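You operate a simulated robot arm through the tools that you are given. There is no shell and no other tool. Be economical: measure what you need, move in short steps, check, and stop when the job is done.

You run a simulated robot arm. Do the job below in one go: nothing can be reset, and whatever is moved stays where it is left.

Task
Wind 3 metres of tape and put the spool on the teal mat.
Fine: zero the counter first; brake on again after.

The check looks at the end state, three seconds after you hand in, the way a careful person would. Anything else that was tipped, shoved, dropped, spilled or broken makes it a failure.

Robot
A 6-joint arm with a two-finger parallel gripper, fixed in place. Base frame: the origin is at the foot of the arm, x ahead of it, y to its left, z up. Readings come in cm, rad, newtons and seconds.
With the tool pointing down near the work surface it reaches from about 16 to 58 cm from the base axis. Its first joint turns from -1.152 to 1.152 rad. Payload 2.1 kg.
Tool frame: the origin (TCP) lies between the finger pads and is the grasp point; the fingertips stand 3 cm ahead of it; z points along the fingers, y is the line along which they close. The gripper opens to 9.4 cm. The fingers are 2.8 cm wide and 1 cm thick; the gripper's body (5 by 9.6 cm) begins 5.5 cm behind the TCP.
Orientation is told as [roll, pitch, yaw] about the base's x, y, z axes, in that order, counted from this pose: with the fingers straight down and closing along the base's y, the tool's x points along the base's -x, its y along +y and its z along -z.

Tools
- The arm moves only by the tool drive_tool. Its argument "deltas" is a list of rows, each a list of 2 entries, a list of its own where there are three numbers: the shift along the tool's x, y, z in units of 300 mm (1.0 is 300 mm), then the turn, a rotation vector about the tool's x, y, z in units of 45 degrees (1.0 is 45 degrees). In form: [[[x, y, z], [ax, ay, az]], ...]. A call has 1 to 10 rows; each row is the pose to reach, as a shift and turn from the pose commanded when the call began, along the tool's axes at that moment. "gripper" is the finger opening in cm, from 0 to 9.4, set as the call begins (left out, the last holds). A call with a number of a shift or a turn outside -1 to 1 is refused whole. A row lasts 0.2 s, in which the tool goes at most 5 cm and 0.15 rad; a call with a longer step from one row to the next is refused whole, and so is a gripper value outside its range. A pose out of reach is approached as far as the arm can. The call stops where the force on the tool passes 90 N (or 10 N more than at its start, if that is more) or the arm is blocked; 0.2 s more then pass. Each finger travels about 7.2 cm/s and halts on what it meets, pressing with about 34 N; the grip force reading is that of the motor and also rises with nothing between the fingers. The clock runs only during rows and for 0.2 s after the last one: add rows that repeat a pose to give the fingers time. It gives the time, the measured TCP pose, the force on the tool (base axes), the opening and the grip force at its end, in the units of the frame above (readings bear some noise), and new pictures: "show" is both (left out), scene, wrist or none.
- Cameras (640 x 400 px; columns grow to the right, rows downward): "scene" is fixed at [6.36, -37.39, 49.53]; the picture's right is [0.72, -0.69, 0.00], its down [-0.32, -0.34, -0.88] and it looks along [0.61, 0.64, -0.47] (base axes); focal length 328 px, centre (320, 200). "wrist" rides on the gripper at [7.6, 1.4, -10.3] in the tool frame; the picture's right is [-0.18, 0.98, 0.00], its down [-0.75, -0.14, -0.64] and it looks along [-0.63, -0.12, 0.77] (tool axes); focal length 243 px, centre (320, 200). There is no depth. A picture from a camera that has moved, and an enlarged one, comes with that camera's place and axes in the base frame and with its lens.
- inspect(camera, box): a new picture of the part [left, top, right, bottom] of that camera's present view, enlarged. No time passes.
- job_done(): hands the job in; it is judged then, once.

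Go step by step. Nothing tells you positions but the pictures and the camera data: compare them with the known pose of the tool, close in by small moves and look again before you grip or let go. The budget is 120 turns and 170 pictures, counting those below and the enlarged ones. Unless the task says otherwise, let go and move clear before handing in, and close with one line.

The tools are called as name(argument=value, ...) on one line, values as JSON. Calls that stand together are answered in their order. drive_tool: Moves the arm, as the interface text tells. Its arguments: {"type":"object","properties":{"deltas":{"type":"array","items":{"type":"array"}},"gripper":{"type":"number"},"show":{"type":"string","enum":["both","scene","wrist","none"]}},"required":["deltas"]} The other tools are called the same way: inspect (camera, box) takes an enlarged picture of a part of a camera's view; job_done () hands the job in.

At the start:

```text
time: 0.0
tool_pos: [32.19, 2.15, 32.14]
tcp_rot: [0.001, -0.003, 0.0]
contact_force: [0.3, 0.3, 0.0]
opening: 9.4
gripper_force: 0.0
```

scene: 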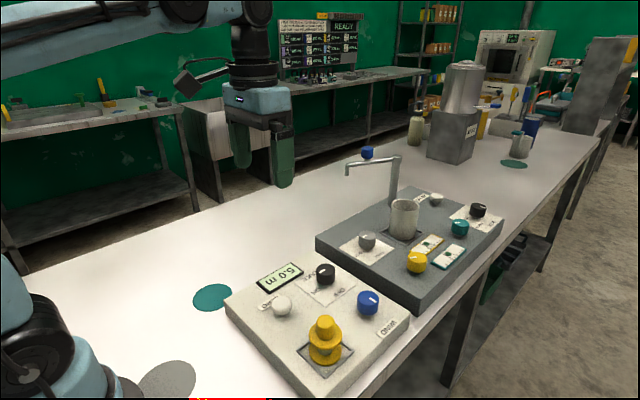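
wrist: 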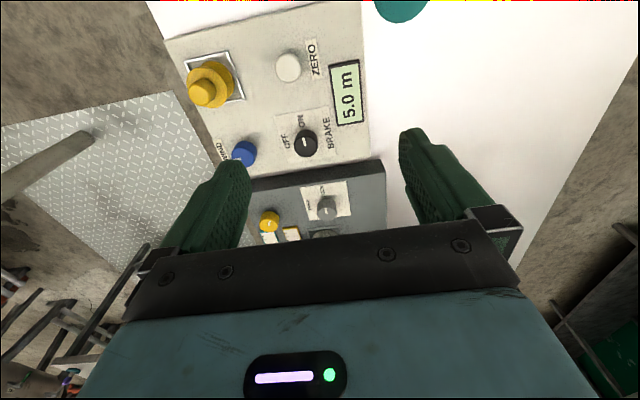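

I see a winder panel (white) with a counter reading 5.0 m, a white ZERO button, a black BRAKE switch, a blue WIND knob or button, and a yellow spool; the teal mat lies beside it. I'll enlarge these first.

inspect(camera="scene", box=[180, 240, 420, 390])

inspect(camera="wrist", box=[150, 0, 440, 181])

inspect(camera="scene", box=[310, 130, 550, 280])

```text
2.67 times, centred on (300, 315) of scene
camera zoom: at [6.36, -37.39, 49.53], right [0.72, -0.69, 0.0], down [-0.32, -0.34, -0.88], along [0.61, 0.64, -0.47], focal length 875 px, centre (373, -107)
```

zoom: 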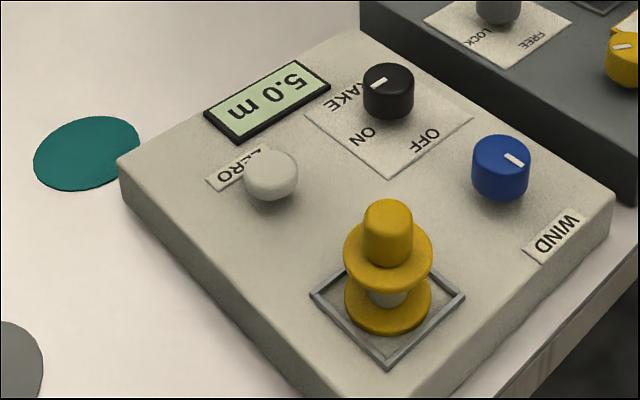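

```text
2.21 times, centred on (295, 90) of wrist
camera zoom: at [24.5, 3.52, 42.33], right [0.18, 0.98, 0.0], down [0.75, -0.14, 0.64], along [0.63, -0.12, -0.77], focal length 535 px, centre (375, 442)
```

zoom: 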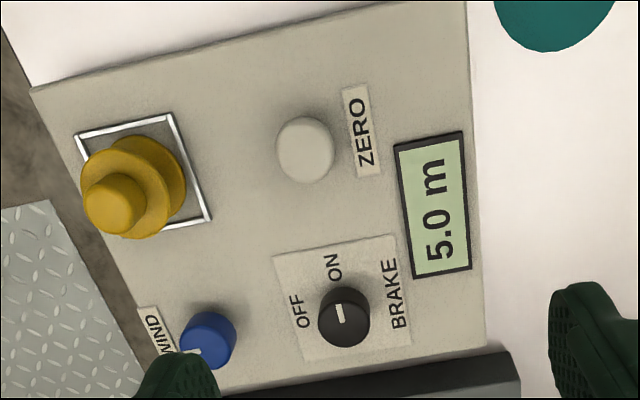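

```text
2.67 times, centred on (430, 205) of scene
camera zoom: at [6.36, -37.39, 49.53], right [0.72, -0.69, 0.0], down [-0.32, -0.34, -0.88], along [0.61, 0.64, -0.47], focal length 875 px, centre (27, 187)
```

zoom: 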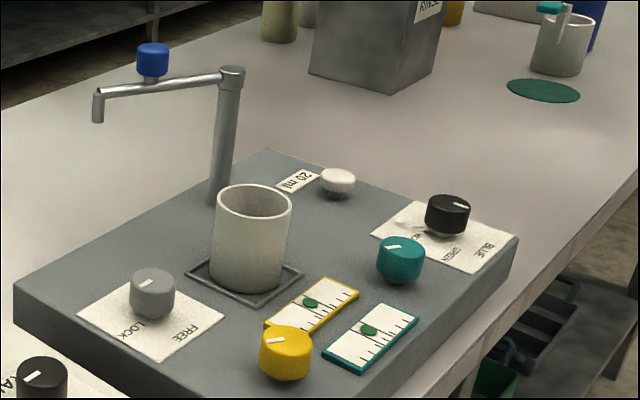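

The controls appear to sit on a panel about 3–4 cm high and roughly aligned with the base axes, with ZERO near (30, -2.5). I'll close the fingers and hover above ZERO to refine that.

drive_tool(deltas=[[[0.02, -0.05, 0.1], [0, 0, 0]], [[0.04, -0.1, 0.2], [0, 0, 0]], [[0.067, -0.153, 0.3], [0, 0, 0]], [[0.067, -0.153, 0.4], [0, 0, 0]], [[0.067, -0.153, 0.47], [0, 0, 0]], [[0.067, -0.153, 0.47], [0, 0, 0]]], gripper=0)

```text
time: 1.4
tool_pos: [30.02, -2.59, 17.91]
tcp_rot: [0.001, -0.003, 0.001]
contact_force: [-0.2, -0.7, 0.2]
opening: 0.0
gripper_force: 33.1
camera wrist: at [22.33, -1.22, 28.16], right [0.18, 0.98, 0.0], down [0.75, -0.14, 0.64], along [0.63, -0.12, -0.77], focal length 243 px, centre (320, 200)
```

scene: 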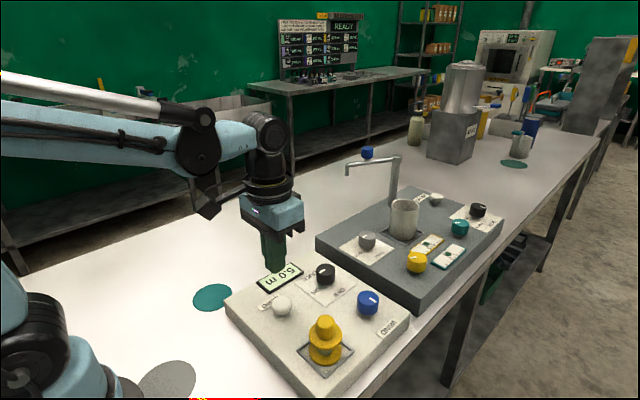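
wrist: 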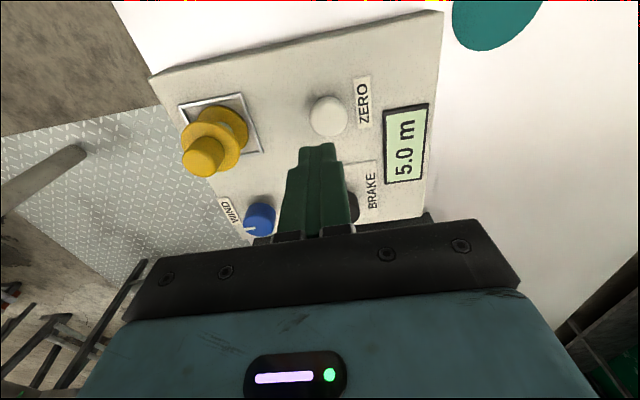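

Triangulating gives ZERO at about (30.5, -1.9, 6.5), BRAKE (41.6, -1.9), WIND (41.6, -12.2), the spool (30.6, -12.5, top at 11) and the mat (23.7, 10.4). I'll come down over ZERO with the tips near z = 8.

drive_tool(deltas=[[[-0.0167, 0.025, 0.05], [0, 0, 0]], [[-0.0167, 0.025, 0.12], [0, 0, 0]], [[-0.0167, 0.025, 0.19], [0, 0, 0]], [[-0.0167, 0.025, 0.225], [0, 0, 0]], [[-0.0167, 0.025, 0.225], [0, 0, 0]]])

```text
time: 2.6
tool_pos: [30.53, -1.63, 11.1]
tcp_rot: [0.0, -0.002, 0.001]
contact_force: [0.6, 0.2, 0.9]
opening: 0.01
gripper_force: 32.3
camera wrist: at [22.89, -0.13, 21.39], right [0.18, 0.98, 0.0], down [0.75, -0.14, 0.64], along [0.63, -0.12, -0.77], focal length 243 px, centre (320, 200)
```

scene: 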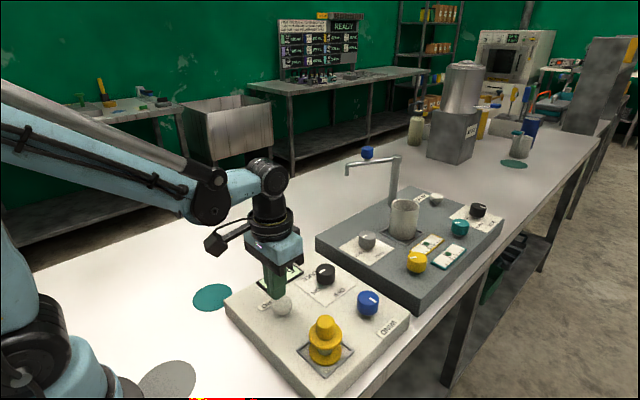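
wrist: 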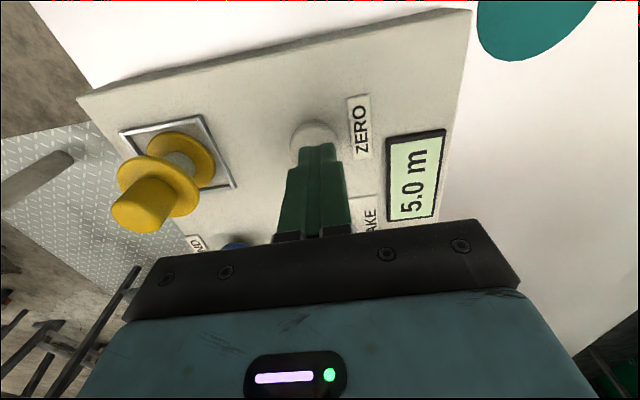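

The button lies just under the tips, slightly nearer the base. I'll press down in small steps.

drive_tool(deltas=[[[0.012, -0.003, 0.01], [0, 0, 0]], [[0.012, -0.003, 0.02], [0, 0, 0]], [[0.012, -0.003, 0.03], [0, 0, 0]], [[0.012, -0.003, 0.037], [0, 0, 0]]], show="wrist")

```text
time: 3.6
tool_pos: [30.11, -1.79, 10.35]
tcp_rot: [-0.001, -0.002, -0.001]
contact_force: [-0.3, 0.7, 0.1]
opening: 0.02
gripper_force: 33.0
camera wrist: at [22.45, -0.44, 20.42], right [0.18, 0.98, 0.0], down [0.75, -0.14, 0.64], along [0.63, -0.12, -0.77], focal length 243 px, centre (320, 200)
```

wrist: 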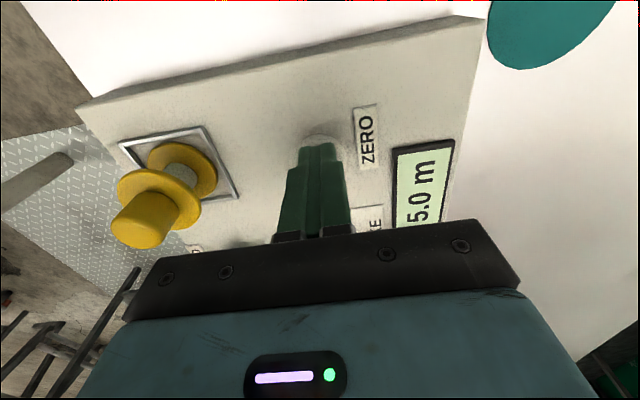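

No contact yet with the tips near 7.3, so I'll keep going down.

drive_tool(deltas=[[[0, 0, 0.007], [0, 0, 0]], [[0, 0, 0.014], [0, 0, 0]], [[0, 0, 0.02], [0, 0, 0]], [[0, 0, 0.02], [0, 0, 0]]], show="wrist")

```text
time: 4.6
tool_pos: [30.24, -1.82, 9.52]
tcp_rot: [-0.001, -0.002, 0.0]
contact_force: [0.4, 0.1, 0.3]
opening: 0.01
gripper_force: 32.3
camera wrist: at [22.57, -0.44, 19.83], right [0.18, 0.98, 0.0], down [0.75, -0.14, 0.64], along [0.63, -0.12, -0.77], focal length 243 px, centre (320, 200)
```

wrist: 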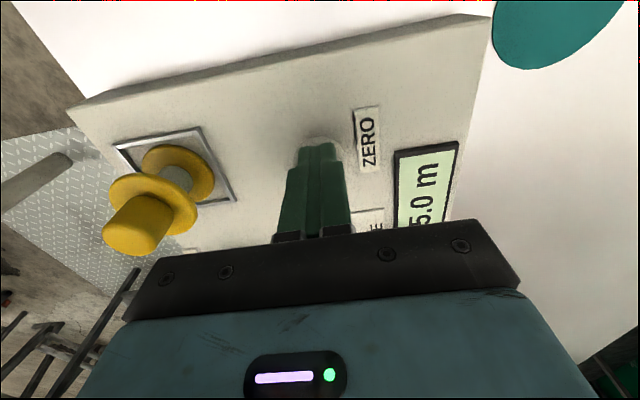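

inspect(camera="scene", box=[220, 240, 340, 315])

inspect(camera="wrist", box=[250, 90, 410, 190])

```text
5.33 times, centred on (280, 278) of scene
camera zoom: at [6.36, -37.38, 49.53], right [0.72, -0.69, 0.0], down [-0.32, -0.34, -0.88], along [0.61, 0.64, -0.47], focal length 1750 px, centre (533, -213)
```

zoom: 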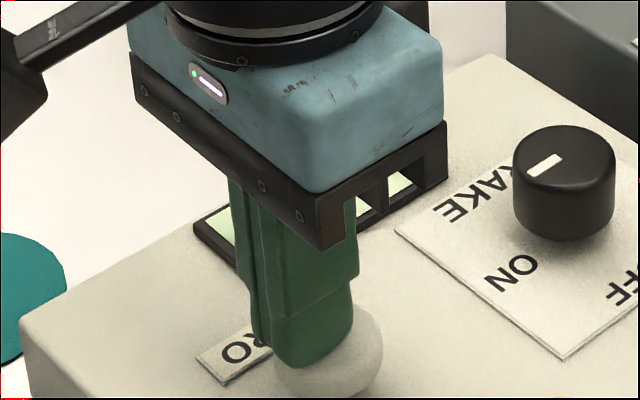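

```text
4.00 times, centred on (330, 140) of wrist
camera zoom: at [22.57, -0.44, 19.83], right [0.18, 0.98, 0.0], down [0.75, -0.14, 0.64], along [0.63, -0.12, -0.77], focal length 970 px, centre (280, 440)
```

zoom: 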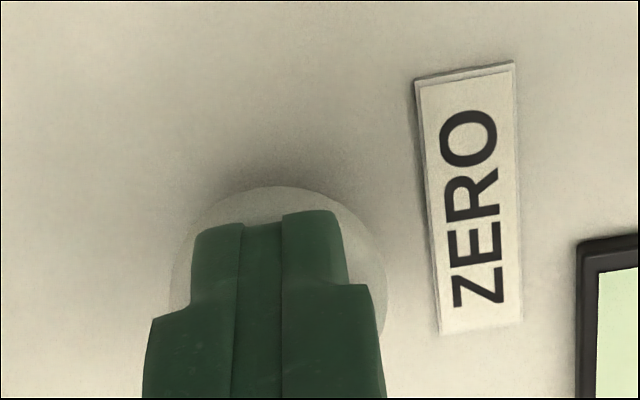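

It's hovering just above the button and well aligned. I'll continue down in small steps.

drive_tool(deltas=[[[0.007, 0, 0.007], [0, 0, 0]], [[0.01, 0, 0.014], [0, 0, 0]], [[0.01, 0, 0.02], [0, 0, 0]], [[0.01, 0, 0.02], [0, 0, 0]]], show="wrist")

```text
time: 5.6
tool_pos: [30.0, -1.9, 9.08]
tcp_rot: [0.001, -0.001, 0.0]
contact_force: [2.3, -1.4, 4.9]
opening: 0.0
gripper_force: 33.5
camera wrist: at [22.32, -0.46, 19.2], right [0.18, 0.98, 0.0], down [0.75, -0.14, 0.64], along [0.63, -0.12, -0.77], focal length 243 px, centre (320, 200)
```

wrist: 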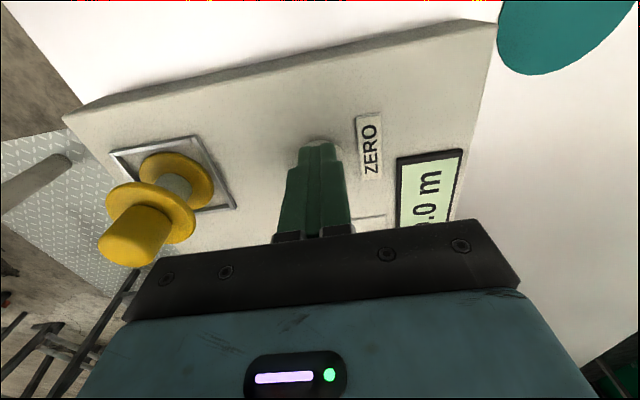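

Contact has begun (about 5 N) and the button is starting to give. I'll press slightly more and look at the display.

drive_tool(deltas=[[[0, 0, 0.005], [0, 0, 0]], [[0, 0, 0.009], [0, 0, 0]], [[0, 0, 0.009], [0, 0, 0]]], show="none")

inspect(camera="scene", box=[220, 240, 340, 315])

```text
time: 6.4
tool_pos: [29.9, -1.78, 8.76]
tcp_rot: [0.0, 0.0, -0.001]
contact_force: [-5.9, 1.1, 14.1]
opening: 0.01
gripper_force: 33.2
```

```text
5.33 times, centred on (280, 278) of scene
camera zoom: at [6.35, -37.38, 49.53], right [0.72, -0.69, 0.0], down [-0.32, -0.34, -0.88], along [0.61, 0.64, -0.47], focal length 1750 px, centre (533, -213)
```

zoom: 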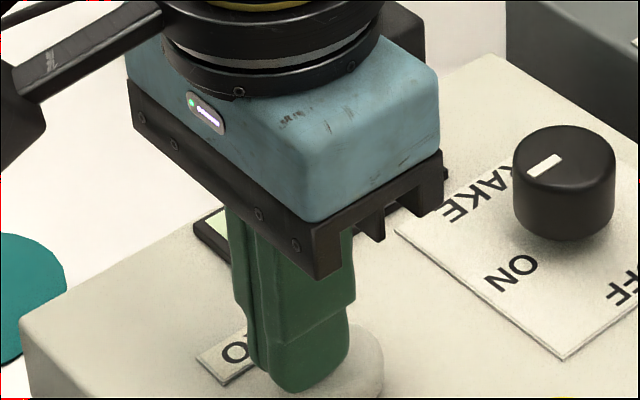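

14 N is pressing, but the tip seems to sit toward one side of the button. I'll lift and read the display.

drive_tool(deltas=[[[0, 0, -0.05], [0, 0, 0]], [[0, 0, -0.15], [0, 0, 0]], [[0, 0, -0.25], [0, 0, 0]], [[0, 0, -0.25], [0, 0, 0]]], show="both")

```text
time: 7.4
tool_pos: [29.8, -1.91, 16.12]
tcp_rot: [-0.001, -0.002, 0.0]
contact_force: [-0.5, 0.2, -0.7]
opening: 0.0
gripper_force: 32.8
camera wrist: at [22.19, -0.51, 26.36], right [0.18, 0.98, 0.0], down [0.75, -0.14, 0.64], along [0.63, -0.12, -0.77], focal length 243 px, centre (320, 200)
```

scene: 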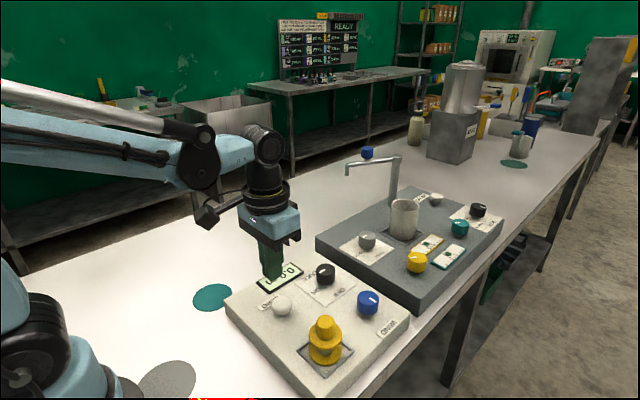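
wrist: 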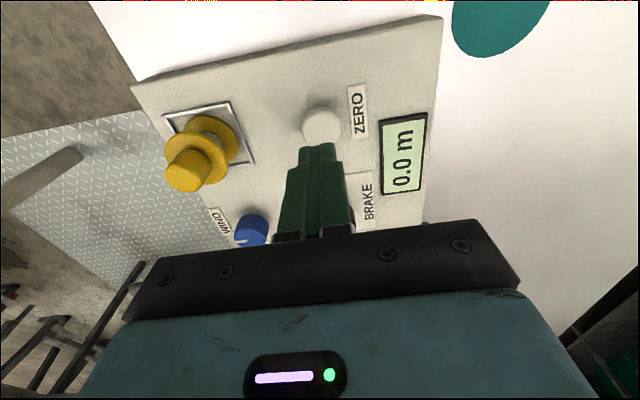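

The counter reads 0.0 m. Next is the brake: open the fingers and hover over the knob near (41.6, -1.9).

drive_tool(deltas=[[[-0.1, 0, 0], [0, 0, 0]], [[-0.24, 0, 0], [0, 0, 0]], [[-0.39, 0, 0], [0, 0, 0]], [[-0.39, 0, 0], [0, 0, 0]]], gripper=6.5)

```text
time: 8.4
tool_pos: [41.25, -1.61, 15.83]
tcp_rot: [0.0, 0.0, 0.001]
contact_force: [0.4, -0.1, 0.6]
opening: 6.5
gripper_force: 0.1
camera wrist: at [33.68, -0.3, 26.02], right [0.18, 0.98, 0.0], down [0.75, -0.14, 0.64], along [0.63, -0.12, -0.77], focal length 243 px, centre (320, 200)
```

scene: 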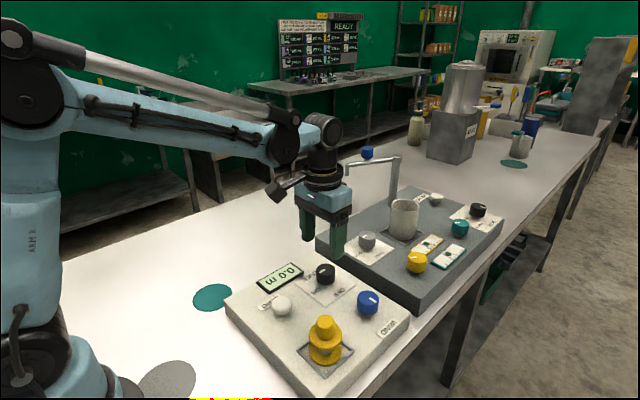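
wrist: 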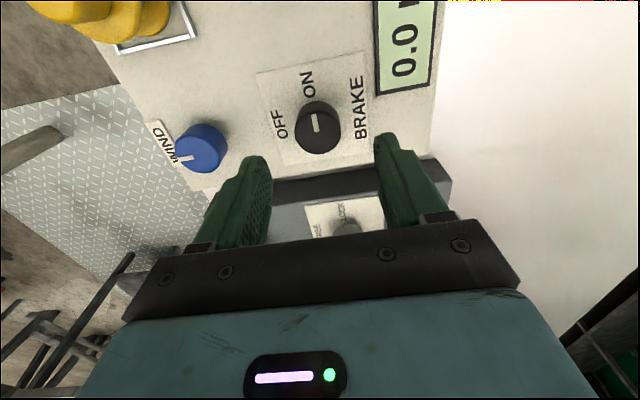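

The brake knob is nearly below the tool, at about (41.1, -1.85). I'll lower around it.

drive_tool(deltas=[[[0.005, -0.004, 0.08], [0, 0, 0]], [[0.005, -0.004, 0.16], [0, 0, 0]], [[0.005, -0.004, 0.215], [0, 0, 0]], [[0.005, -0.004, 0.215], [0, 0, 0]]], show="wrist")

inspect(camera="scene", box=[260, 225, 420, 325])

```text
time: 9.4
tool_pos: [41.34, -1.81, 9.41]
tcp_rot: [0.001, -0.002, -0.001]
contact_force: [-0.9, -0.3, -0.2]
opening: 6.53
gripper_force: 0.2
camera wrist: at [33.79, -0.44, 19.7], right [0.18, 0.98, 0.0], down [0.75, -0.14, 0.64], along [0.63, -0.12, -0.77], focal length 243 px, centre (320, 200)
```

wrist: 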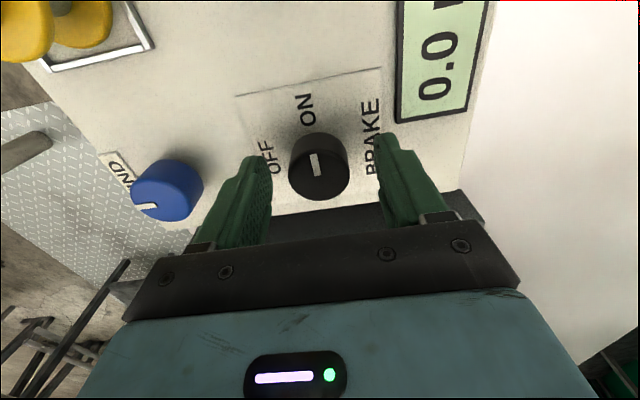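

```text
4.00 times, centred on (340, 275) of scene
camera zoom: at [6.36, -37.38, 49.53], right [0.72, -0.69, 0.0], down [-0.32, -0.34, -0.88], along [0.61, 0.64, -0.47], focal length 1313 px, centre (240, -100)
```

zoom: 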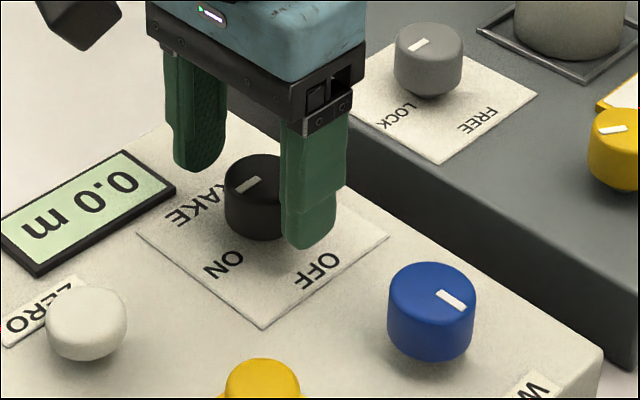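

The knob is between the fingers; it must turn about 75° counter-clockwise seen from above, from -x to -y. I'll lower a bit and grip.

drive_tool(deltas=[[[0, -0.004, 0.02], [0, 0, 0]], [[0, -0.004, 0.02], [0, 0, 0]]], show="none")

drive_tool(deltas=[[[0, 0, 0], [0, 0, 0]], [[0, 0, 0], [0, 0, 0]], [[0, 0, 0], [0, 0, 0]]], gripper=2, show="wrist")

```text
time: 10.0
tool_pos: [41.5, -1.95, 8.97]
tcp_rot: [0.0, -0.001, -0.001]
contact_force: [0.0, 0.3, 0.5]
opening: 6.48
gripper_force: 0.0
```

```text
time: 10.8
tool_pos: [41.48, -2.02, 8.86]
tcp_rot: [0.001, 0.0, -0.002]
contact_force: [1.3, -5.2, -4.0]
opening: 3.75
gripper_force: 44.9
camera wrist: at [33.81, -0.61, 19.2], right [0.18, 0.98, 0.0], down [0.75, -0.14, 0.64], along [0.63, -0.12, -0.77], focal length 243 px, centre (320, 200)
```

wrist: 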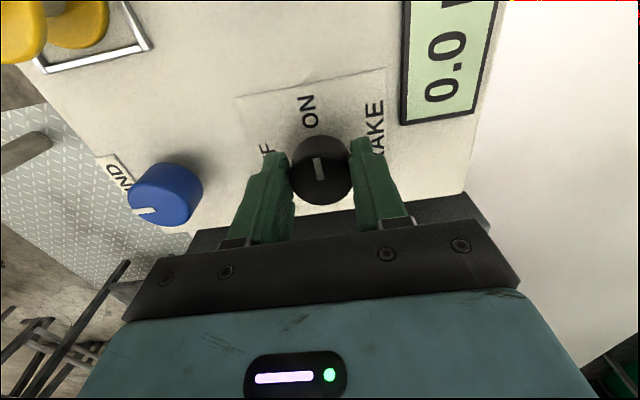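

The knob is gripped at 3.75 cm. I'll turn it counter-clockwise 45°.

drive_tool(deltas=[[[0, 0, 0], [0, 0, -0.17]], [[0, 0, 0], [0, 0, -0.34]], [[0, 0, 0], [0, 0, -0.51]], [[0, 0, 0], [0, 0, -0.68]], [[0, 0, 0], [0, 0, -0.85]], [[0, 0, 0], [0, 0, -1.0]], [[0, 0, 0], [0, 0, -1.0]]])

```text
time: 12.4
tool_pos: [41.61, -2.36, 9.04]
tcp_rot: [-0.011, 0.004, 0.784]
contact_force: [20.9, -34.3, -10.7]
opening: 3.76
gripper_force: 44.7
camera wrist: at [35.15, -6.65, 19.35], right [-0.56, 0.83, -0.01], down [0.63, 0.44, 0.64], along [0.53, 0.35, -0.77], focal length 243 px, centre (320, 200)
```

scene: 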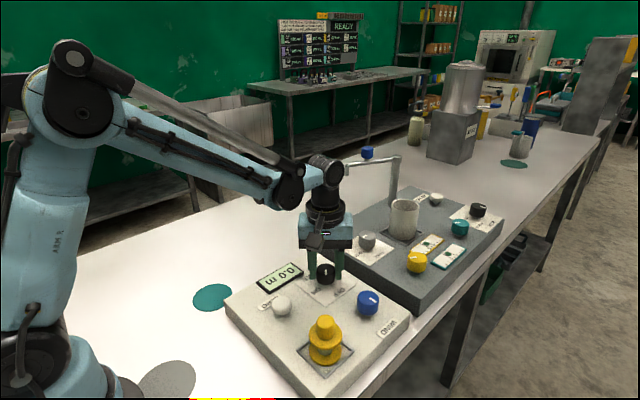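
wrist: 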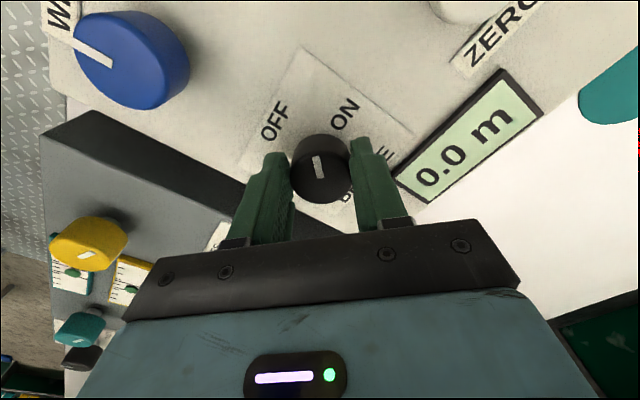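

The knob is turned halfway, but there is about 40 N of side load. I'll open the fingers to relieve it and check the centring.

drive_tool(deltas=[[[0, 0, 0], [0, 0, 0]], [[0, 0, 0], [0, 0, 0]]], gripper=6.5, show="wrist")

```text
time: 13.0
tool_pos: [41.42, -1.79, 9.06]
tcp_rot: [0.0, 0.0, 0.787]
contact_force: [1.0, 0.0, 0.1]
opening: 6.52
gripper_force: 0.1
camera wrist: at [35.08, -6.37, 19.3], right [-0.57, 0.82, 0.0], down [0.63, 0.43, 0.64], along [0.53, 0.36, -0.77], focal length 243 px, centre (320, 200)
```

wrist: 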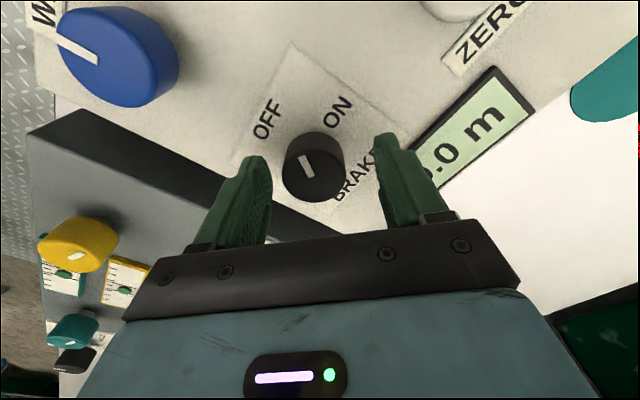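

inspect(camera="scene", box=[260, 225, 420, 325])

inspect(camera="wrist", box=[230, 90, 390, 220])

```text
4.00 times, centred on (340, 275) of scene
camera zoom: at [6.36, -37.38, 49.53], right [0.72, -0.69, 0.0], down [-0.32, -0.34, -0.88], along [0.61, 0.64, -0.47], focal length 1313 px, centre (240, -100)
```

zoom: 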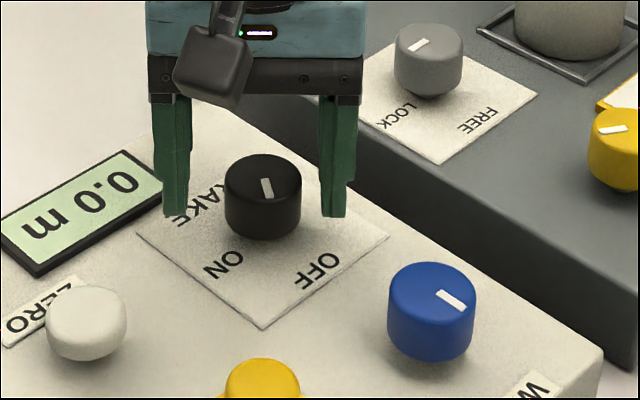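

```text
3.08 times, centred on (310, 155) of wrist
camera zoom: at [35.08, -6.37, 19.3], right [-0.57, 0.82, 0.0], down [0.63, 0.43, 0.64], along [0.53, 0.36, -0.77], focal length 746 px, centre (351, 338)
```

zoom: 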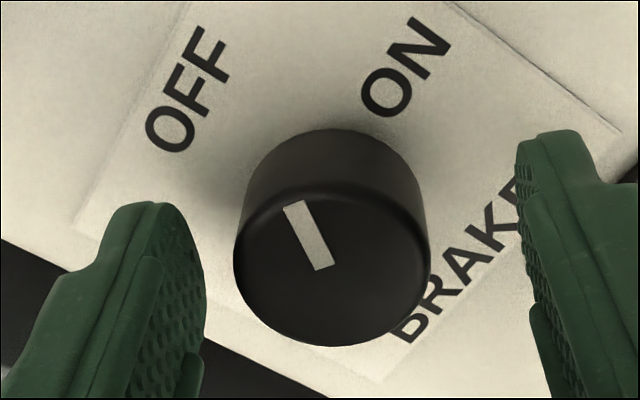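

The brake has turned about 45° of the roughly 75° needed. The knob centre works out to about (42.0, -2.05), so I'll recentre and regrip.

drive_tool(deltas=[[[-0.0068, -0.019, 0], [0, 0, 0]], [[-0.0068, -0.019, 0], [0, 0, 0]]], show="none")

drive_tool(deltas=[[[0, 0, 0], [0, 0, 0]], [[0, 0, 0], [0, 0, 0]], [[0, 0, 0], [0, 0, 0]]], gripper=2, show="none")

drive_tool(deltas=[[[0, 0, 0], [0, 0, -0.18]], [[0, 0, 0], [0, 0, -0.36]], [[0, 0, 0], [0, 0, -0.54]], [[0, 0, 0], [0, 0, -0.7]], [[0, 0, 0], [0, 0, -0.7]]], show="wrist")

inspect(camera="scene", box=[260, 225, 420, 325])

```text
time: 13.6
tool_pos: [41.94, -2.24, 9.17]
tcp_rot: [-0.001, -0.001, 0.785]
contact_force: [0.5, 0.7, -0.1]
opening: 6.49
gripper_force: 0.1
```

```text
time: 14.4
tool_pos: [41.98, -2.05, 9.12]
tcp_rot: [0.002, 0.0, 0.785]
contact_force: [-9.7, 7.1, -0.9]
opening: 3.69
gripper_force: 45.2
```

```text
time: 15.6
tool_pos: [41.96, -2.11, 9.12]
tcp_rot: [0.003, -0.001, 1.338]
contact_force: [-13.6, 16.7, -12.0]
opening: 3.67
gripper_force: 45.2
camera wrist: at [38.81, -9.34, 19.31], right [-0.91, 0.41, 0.0], down [0.31, 0.7, 0.64], along [0.26, 0.59, -0.77], focal length 243 px, centre (320, 200)
```

wrist: 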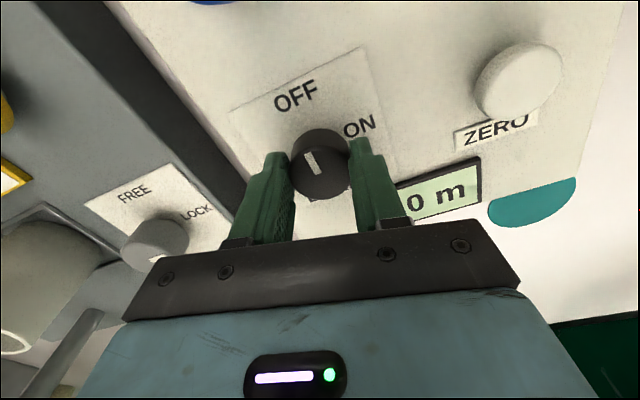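

```text
4.00 times, centred on (340, 275) of scene
camera zoom: at [6.36, -37.38, 49.53], right [0.72, -0.69, 0.0], down [-0.32, -0.34, -0.88], along [0.61, 0.64, -0.47], focal length 1313 px, centre (240, -100)
```

zoom: 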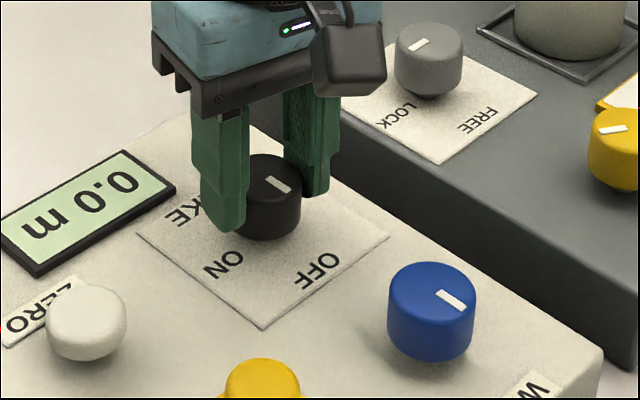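

The pointer is at OFF. I'll release, lift, turn back to 45° and view the WIND knob.

drive_tool(deltas=[[[0, 0, 0], [0, 0, 0]], [[0, 0, 0], [0, 0, 0]], [[0, 0, -0.1], [0, 0, 0]], [[0, 0, -0.2], [0, 0, 0.18]], [[0, 0, -0.24], [0, 0, 0.36]], [[0, 0, -0.24], [0, 0, 0.54]], [[0, 0, -0.24], [0, 0, 0.7]], [[0, 0, -0.24], [0, 0, 0.7]]], gripper=6.5, show="wrist")

```text
time: 17.4
tool_pos: [42.05, -2.12, 16.28]
tcp_rot: [0.0, 0.001, 0.783]
contact_force: [0.0, -0.1, -0.4]
opening: 6.49
gripper_force: 0.2
camera wrist: at [35.57, -6.65, 26.56], right [-0.56, 0.83, 0.0], down [0.63, 0.43, 0.64], along [0.53, 0.36, -0.77], focal length 243 px, centre (320, 200)
```

wrist: 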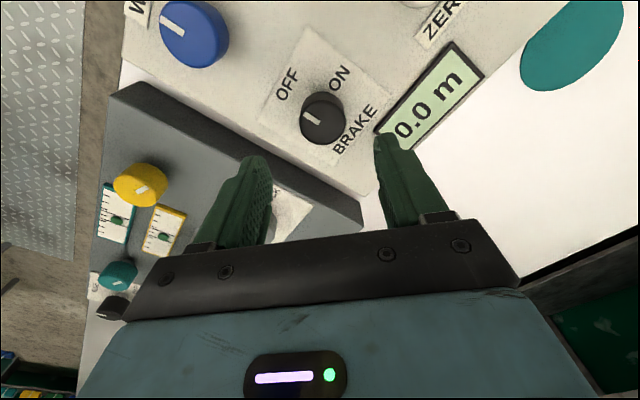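

Brake stays at OFF. Moving over the WIND knob near (41.8, -12).

drive_tool(deltas=[[[0.08, -0.076, 0], [0, 0, 0]], [[0.16, -0.152, 0], [0, 0, 0]], [[0.239, -0.227, 0], [0, 0, 0]], [[0.239, -0.227, 0], [0, 0, 0]]], show="both")

```text
time: 18.4
tool_pos: [41.56, -12.24, 16.23]
tcp_rot: [0.0, 0.001, 0.787]
contact_force: [-0.5, 0.2, 0.7]
opening: 6.49
gripper_force: 0.0
camera wrist: at [35.11, -16.67, 26.48], right [-0.56, 0.83, 0.0], down [0.63, 0.43, 0.64], along [0.53, 0.36, -0.77], focal length 243 px, centre (320, 200)
```

scene: 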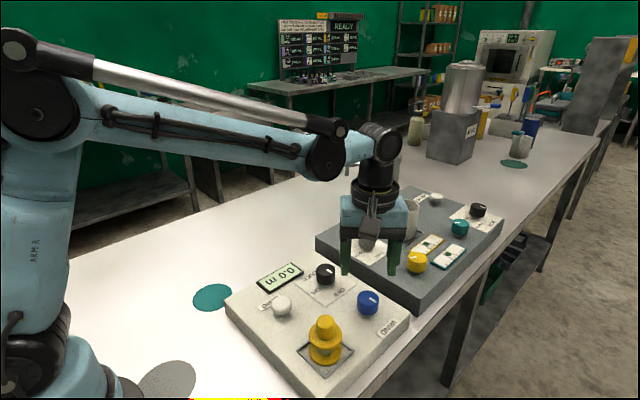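
wrist: 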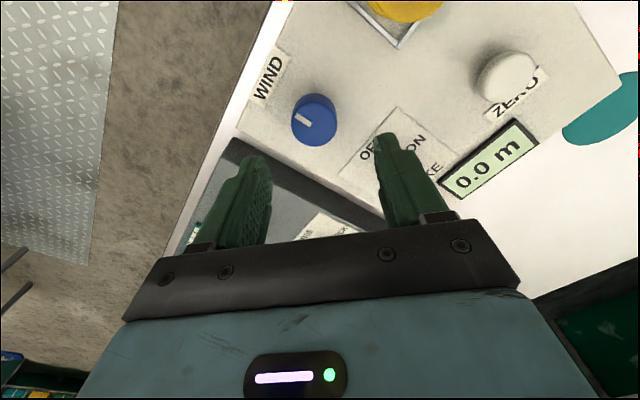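

WIND is about 0.65 cm off the tool axis, at roughly (42.1, -12.6). I'll correct for that and descend around it.

drive_tool(deltas=[[[-0.002, -0.021, 0.06], [0, 0, 0]], [[-0.002, -0.021, 0.14], [0, 0, 0]], [[-0.002, -0.021, 0.2], [0, 0, 0]], [[-0.002, -0.021, 0.2], [0, 0, 0]]], show="wrist")

inspect(camera="scene", box=[300, 250, 460, 350])

```text
time: 19.4
tool_pos: [42.09, -12.66, 10.28]
tcp_rot: [-0.001, 0.001, 0.786]
contact_force: [0.6, -0.1, 0.3]
opening: 6.5
gripper_force: 0.0
camera wrist: at [35.75, -17.08, 20.5], right [-0.56, 0.83, 0.0], down [0.63, 0.43, 0.64], along [0.53, 0.36, -0.77], focal length 243 px, centre (320, 200)
```

wrist: 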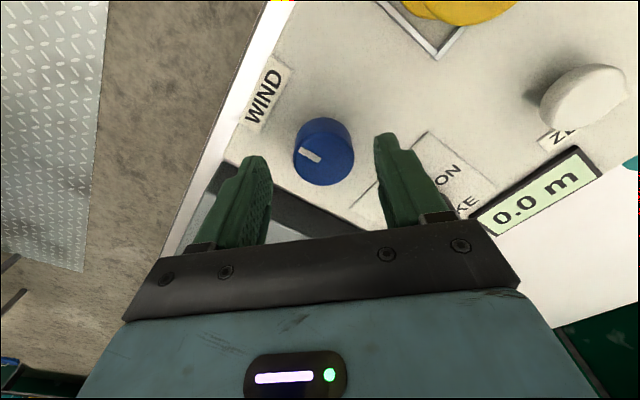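

```text
4.00 times, centred on (380, 300) of scene
camera zoom: at [6.36, -37.38, 49.53], right [0.72, -0.69, 0.0], down [-0.32, -0.34, -0.88], along [0.61, 0.64, -0.47], focal length 1313 px, centre (80, -200)
```

zoom: 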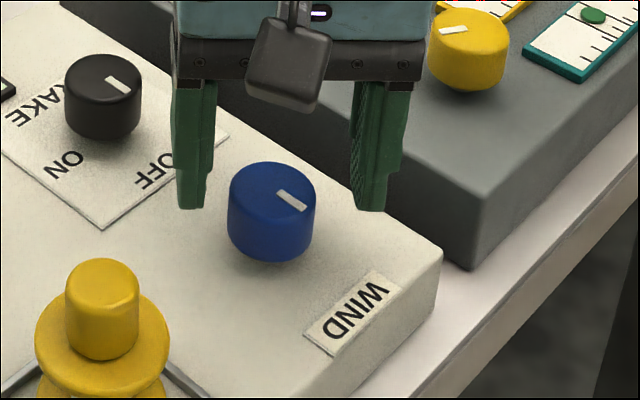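

Well centred. I'll lower the last bit and grip.

drive_tool(deltas=[[[0, 0.005, 0.02], [0, 0, 0]], [[0, 0.005, 0.04], [0, 0, 0]], [[0, 0.005, 0.04], [0, 0, 0]]], show="none")

drive_tool(deltas=[[[0, 0, 0], [0, 0, 0]], [[0, 0, 0], [0, 0, 0]], [[0, 0, 0], [0, 0, 0]]], gripper=2, show="wrist")

```text
time: 20.2
tool_pos: [42.08, -12.51, 8.97]
tcp_rot: [0.0, 0.0, 0.786]
contact_force: [0.5, -0.1, 0.3]
opening: 6.53
gripper_force: 0.0
```

```text
time: 21.0
tool_pos: [42.15, -12.46, 9.13]
tcp_rot: [0.0, 0.0, 0.787]
contact_force: [-12.7, 8.7, -4.0]
opening: 3.64
gripper_force: 45.4
camera wrist: at [35.69, -16.89, 19.26], right [-0.57, 0.82, 0.0], down [0.63, 0.43, 0.64], along [0.53, 0.36, -0.77], focal length 243 px, centre (320, 200)
```

wrist: 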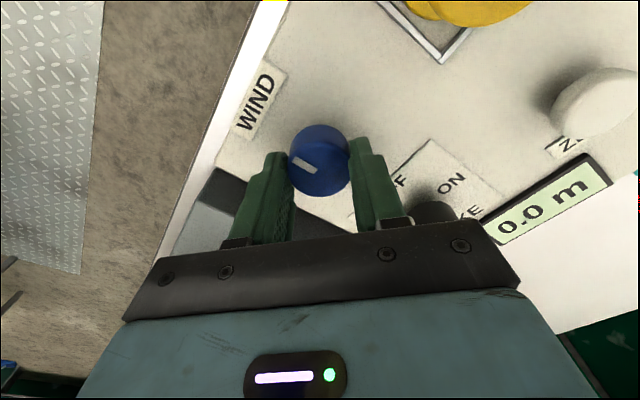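

Gripped. I'll try a small clockwise turn and watch the counter.

drive_tool(deltas=[[[0, 0.006, 0], [0, 0, 0.15]], [[0, 0.006, 0], [0, 0, 0.3]], [[0, 0.006, 0], [0, 0, 0.3]]], show="wrist")

```text
time: 21.8
tool_pos: [42.14, -12.41, 9.02]
tcp_rot: [-0.005, -0.002, 0.548]
contact_force: [5.7, -4.8, -29.7]
opening: 3.66
gripper_force: 44.8
camera wrist: at [34.79, -15.22, 19.26], right [-0.35, 0.94, 0.0], down [0.72, 0.27, 0.64], along [0.6, 0.23, -0.77], focal length 243 px, centre (320, 200)
```

wrist: 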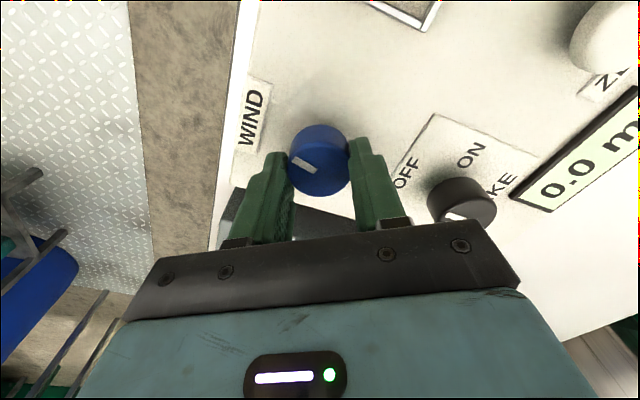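

The counter still shows 0.0. I'll try counter-clockwise past the start.

drive_tool(deltas=[[[0, 0, 0], [0, 0, -0.18]], [[0, 0, 0], [0, 0, -0.36]], [[0, 0, 0], [0, 0, -0.54]], [[0, 0, 0], [0, 0, -0.65]], [[0, 0, 0], [0, 0, -0.65]]], show="wrist")

```text
time: 23.0
tool_pos: [42.09, -12.48, 9.2]
tcp_rot: [-0.001, -0.001, 1.06]
contact_force: [5.7, -8.9, 18.1]
opening: 3.76
gripper_force: 44.8
camera wrist: at [37.1, -18.36, 19.41], right [-0.77, 0.64, 0.0], down [0.49, 0.59, 0.64], along [0.41, 0.49, -0.77], focal length 243 px, centre (320, 200)
```

wrist: 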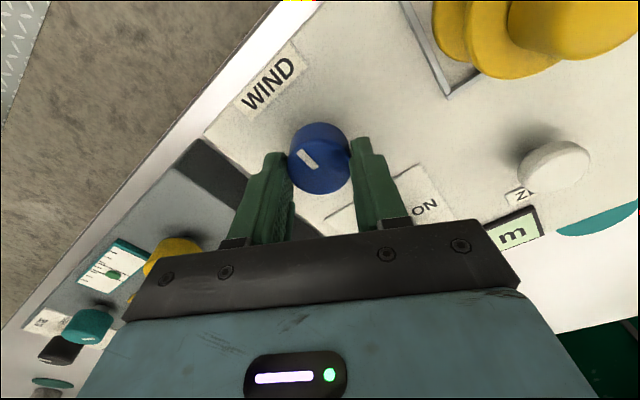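

inspect(camera="scene", box=[240, 230, 440, 355])

```text
3.20 times, centred on (340, 292) of scene
camera zoom: at [6.35, -37.38, 49.53], right [0.72, -0.69, 0.0], down [-0.32, -0.34, -0.88], along [0.61, 0.64, -0.47], focal length 1050 px, centre (256, -96)
```

zoom: 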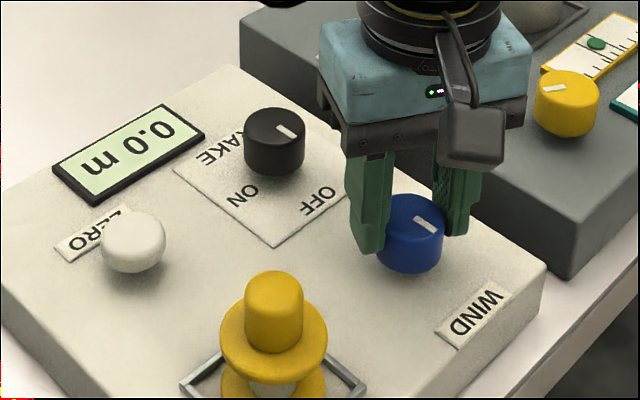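

The pointer hardly moved counter-clockwise (the grip slipped), so clockwise is the working direction. I'll turn 45° clockwise and check.

drive_tool(deltas=[[[0, 0, 0], [0, 0, 0.18]], [[0, 0, 0], [0, 0, 0.36]], [[0, 0, 0], [0, 0, 0.54]], [[0, 0, 0], [0, 0, 0.72]], [[0, 0, 0], [0, 0, 0.9]], [[0, 0, 0], [0, 0, 1.0]], [[0, 0, 0], [0, 0, 1.0]]], show="wrist")

inspect(camera="scene", box=[240, 230, 440, 355])

```text
time: 24.6
tool_pos: [42.3, -12.42, 9.14]
tcp_rot: [-0.003, -0.002, 0.273]
contact_force: [16.8, -19.4, 17.2]
opening: 3.73
gripper_force: 44.9
camera wrist: at [34.37, -13.14, 19.37], right [-0.09, 1.0, 0.0], down [0.76, 0.07, 0.65], along [0.64, 0.05, -0.76], focal length 243 px, centre (320, 200)
```

wrist: 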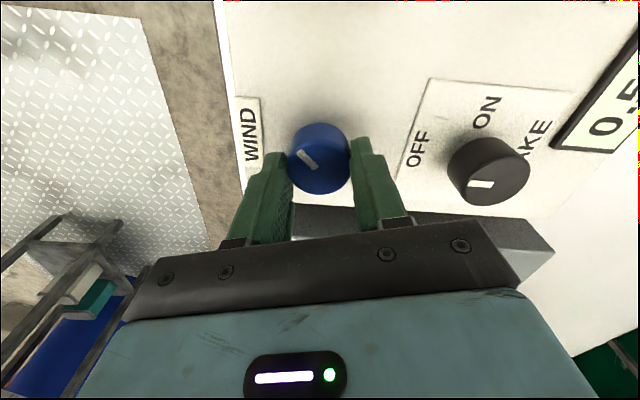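

```text
3.20 times, centred on (340, 292) of scene
camera zoom: at [6.35, -37.38, 49.53], right [0.72, -0.69, 0.0], down [-0.32, -0.34, -0.88], along [0.61, 0.64, -0.47], focal length 1050 px, centre (256, -96)
```

zoom: 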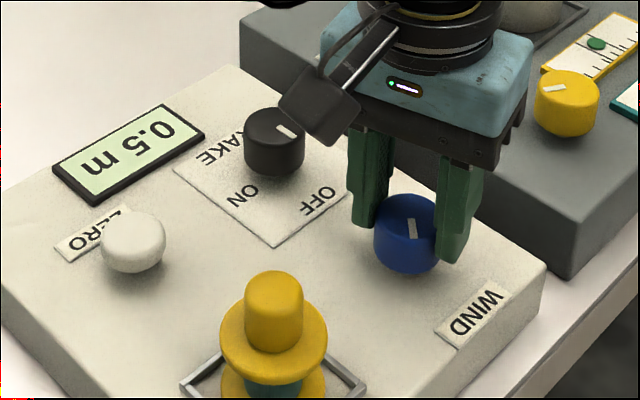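

The counter now shows 0.5 m. I need to know whether winding continues over time or follows the angle, so I'll wait one row.

drive_tool(deltas=[[[0, 0, 0], [0, 0, 0]]], show="none")

inspect(camera="scene", box=[240, 230, 440, 355])

```text
time: 25.0
tool_pos: [42.09, -12.48, 9.13]
tcp_rot: [-0.004, -0.004, 0.274]
contact_force: [15.4, -20.5, 15.5]
opening: 3.74
gripper_force: 45.5
```

```text
3.20 times, centred on (340, 292) of scene
camera zoom: at [6.35, -37.38, 49.53], right [0.72, -0.69, 0.0], down [-0.32, -0.34, -0.88], along [0.61, 0.64, -0.47], focal length 1050 px, centre (256, -96)
```

zoom: 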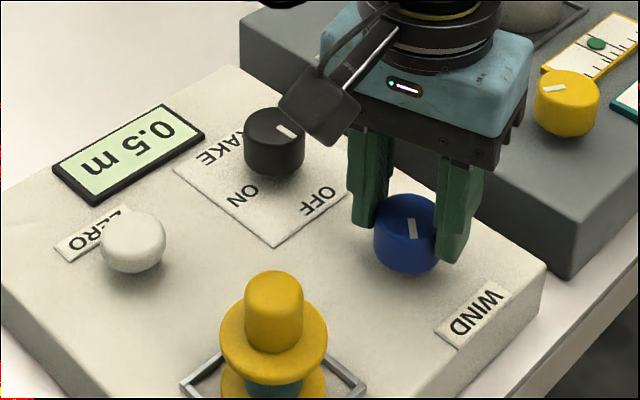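

It follows the angle, about 0.5 m per 45°. Continuing clockwise 45°.

drive_tool(deltas=[[[0, -0.005, 0], [0, 0, 0.18]], [[0, -0.005, 0], [0, 0, 0.36]], [[0, -0.005, 0], [0, 0, 0.54]], [[0, -0.005, 0], [0, 0, 0.72]], [[0, -0.005, 0], [0, 0, 0.9]], [[0, -0.005, 0], [0, 0, 1.0]], [[0, -0.005, 0], [0, 0, 1.0]]], show="none")

inspect(camera="scene", box=[240, 230, 440, 355])

```text
time: 26.6
tool_pos: [42.25, -12.61, 9.0]
tcp_rot: [-0.003, -0.003, -0.514]
contact_force: [0.4, -16.6, -14.3]
opening: 3.75
gripper_force: 44.8
```

```text
3.20 times, centred on (340, 292) of scene
camera zoom: at [6.36, -37.39, 49.53], right [0.72, -0.69, 0.0], down [-0.32, -0.34, -0.88], along [0.61, 0.64, -0.47], focal length 1050 px, centre (256, -96)
```

zoom: 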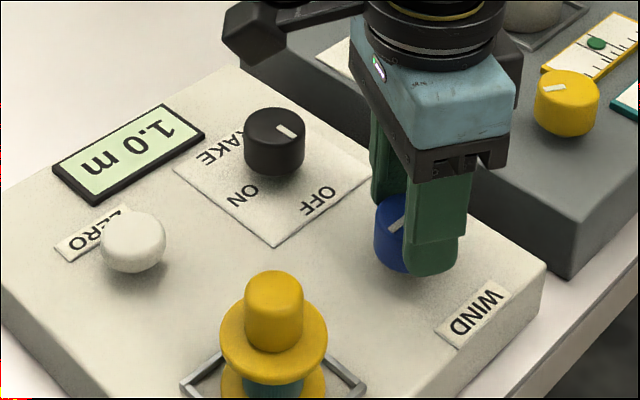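

1.0 m now. Another 45° clockwise.

drive_tool(deltas=[[[0, -0.003, 0], [0, 0, 0.18]], [[0, -0.003, 0], [0, 0, 0.36]], [[0, -0.003, 0], [0, 0, 0.54]], [[0, -0.003, 0], [0, 0, 0.72]], [[0, -0.003, 0], [0, 0, 0.9]], [[0, -0.003, 0], [0, 0, 1.0]], [[0, -0.003, 0], [0, 0, 1.0]]], show="none")

inspect(camera="scene", box=[240, 230, 440, 355])

```text
time: 28.2
tool_pos: [42.04, -12.62, 9.17]
tcp_rot: [-0.001, -0.003, -1.299]
contact_force: [8.5, -16.6, 26.7]
opening: 3.75
gripper_force: 45.0
```

```text
3.20 times, centred on (340, 292) of scene
camera zoom: at [6.35, -37.38, 49.54], right [0.72, -0.69, 0.0], down [-0.32, -0.34, -0.88], along [0.61, 0.64, -0.47], focal length 1050 px, centre (256, -96)
```

zoom: 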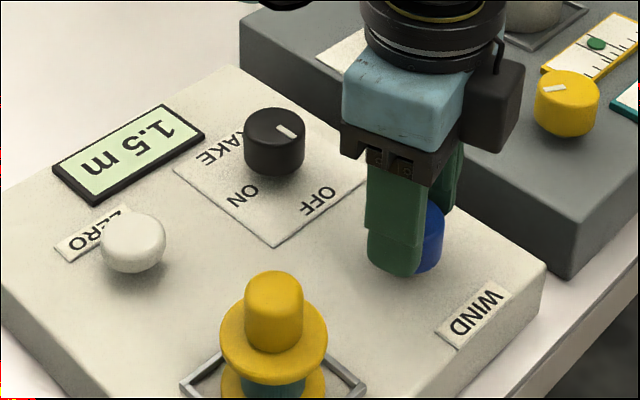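

1.5 m, halfway. I'll release, lift, rotate back 135° and regrip.

drive_tool(deltas=[[[0, 0, 0], [0, 0, 0]], [[0, 0, 0], [0, 0, 0]], [[0, 0, -0.12], [0, 0, 0]], [[0, 0, -0.15], [0, 0, -0.18]], [[0, 0, -0.15], [0, 0, -0.36]], [[0, 0, -0.15], [0, 0, -0.54]], [[0, 0, -0.15], [0, 0, -0.72]], [[0, 0, -0.15], [0, 0, -0.9]], [[0, 0, -0.15], [0, 0, -1.0]]], gripper=6, show="none")

drive_tool(deltas=[[[0, 0, 0], [0, 0, -0.18]], [[0, 0, 0], [0, 0, -0.36]], [[0, 0, 0], [0, 0, -0.54]], [[0, 0, 0], [0, 0, -0.72]], [[0, 0, 0], [0, 0, -0.9]], [[0, 0, 0], [0, 0, -1.0]]], show="none")

drive_tool(deltas=[[[0, 0, 0], [0, 0, -0.18]], [[0, 0, 0], [0, 0, -0.36]], [[0, 0, 0], [0, 0, -0.54]], [[0, 0, 0], [0, 0, -0.72]], [[0, 0, 0], [0, 0, -0.9]], [[0, 0, 0], [0, 0, -1.0]], [[0, 0, 0], [0, 0, -1.0]]], show="wrist")

inspect(camera="scene", box=[240, 230, 440, 355])

```text
time: 30.2
tool_pos: [42.05, -12.67, 13.65]
tcp_rot: [0.0, -0.002, -0.507]
contact_force: [0.5, 0.4, 0.6]
opening: 6.0
gripper_force: 0.2
```

```text
time: 31.6
tool_pos: [42.02, -12.56, 13.56]
tcp_rot: [0.0, 0.001, 0.278]
contact_force: [0.0, -0.5, -0.3]
opening: 6.03
gripper_force: 0.0
```

```text
time: 33.2
tool_pos: [42.05, -12.64, 13.65]
tcp_rot: [-0.001, 0.001, 1.062]
contact_force: [0.6, -0.5, 0.3]
opening: 6.01
gripper_force: 0.2
camera wrist: at [37.09, -18.61, 23.93], right [-0.77, 0.64, 0.0], down [0.49, 0.59, 0.64], along [0.41, 0.49, -0.77], focal length 243 px, centre (320, 200)
```

wrist: 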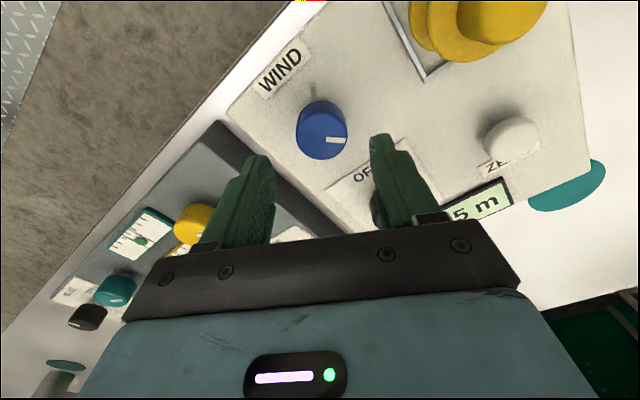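

```text
3.20 times, centred on (340, 292) of scene
camera zoom: at [6.36, -37.39, 49.53], right [0.72, -0.69, 0.0], down [-0.32, -0.34, -0.88], along [0.61, 0.64, -0.47], focal length 1050 px, centre (256, -96)
```

zoom: 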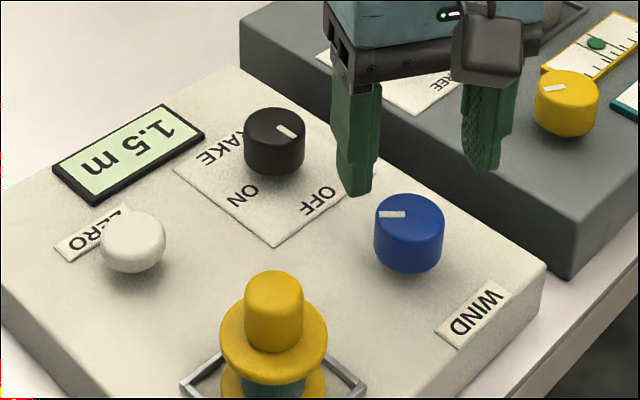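

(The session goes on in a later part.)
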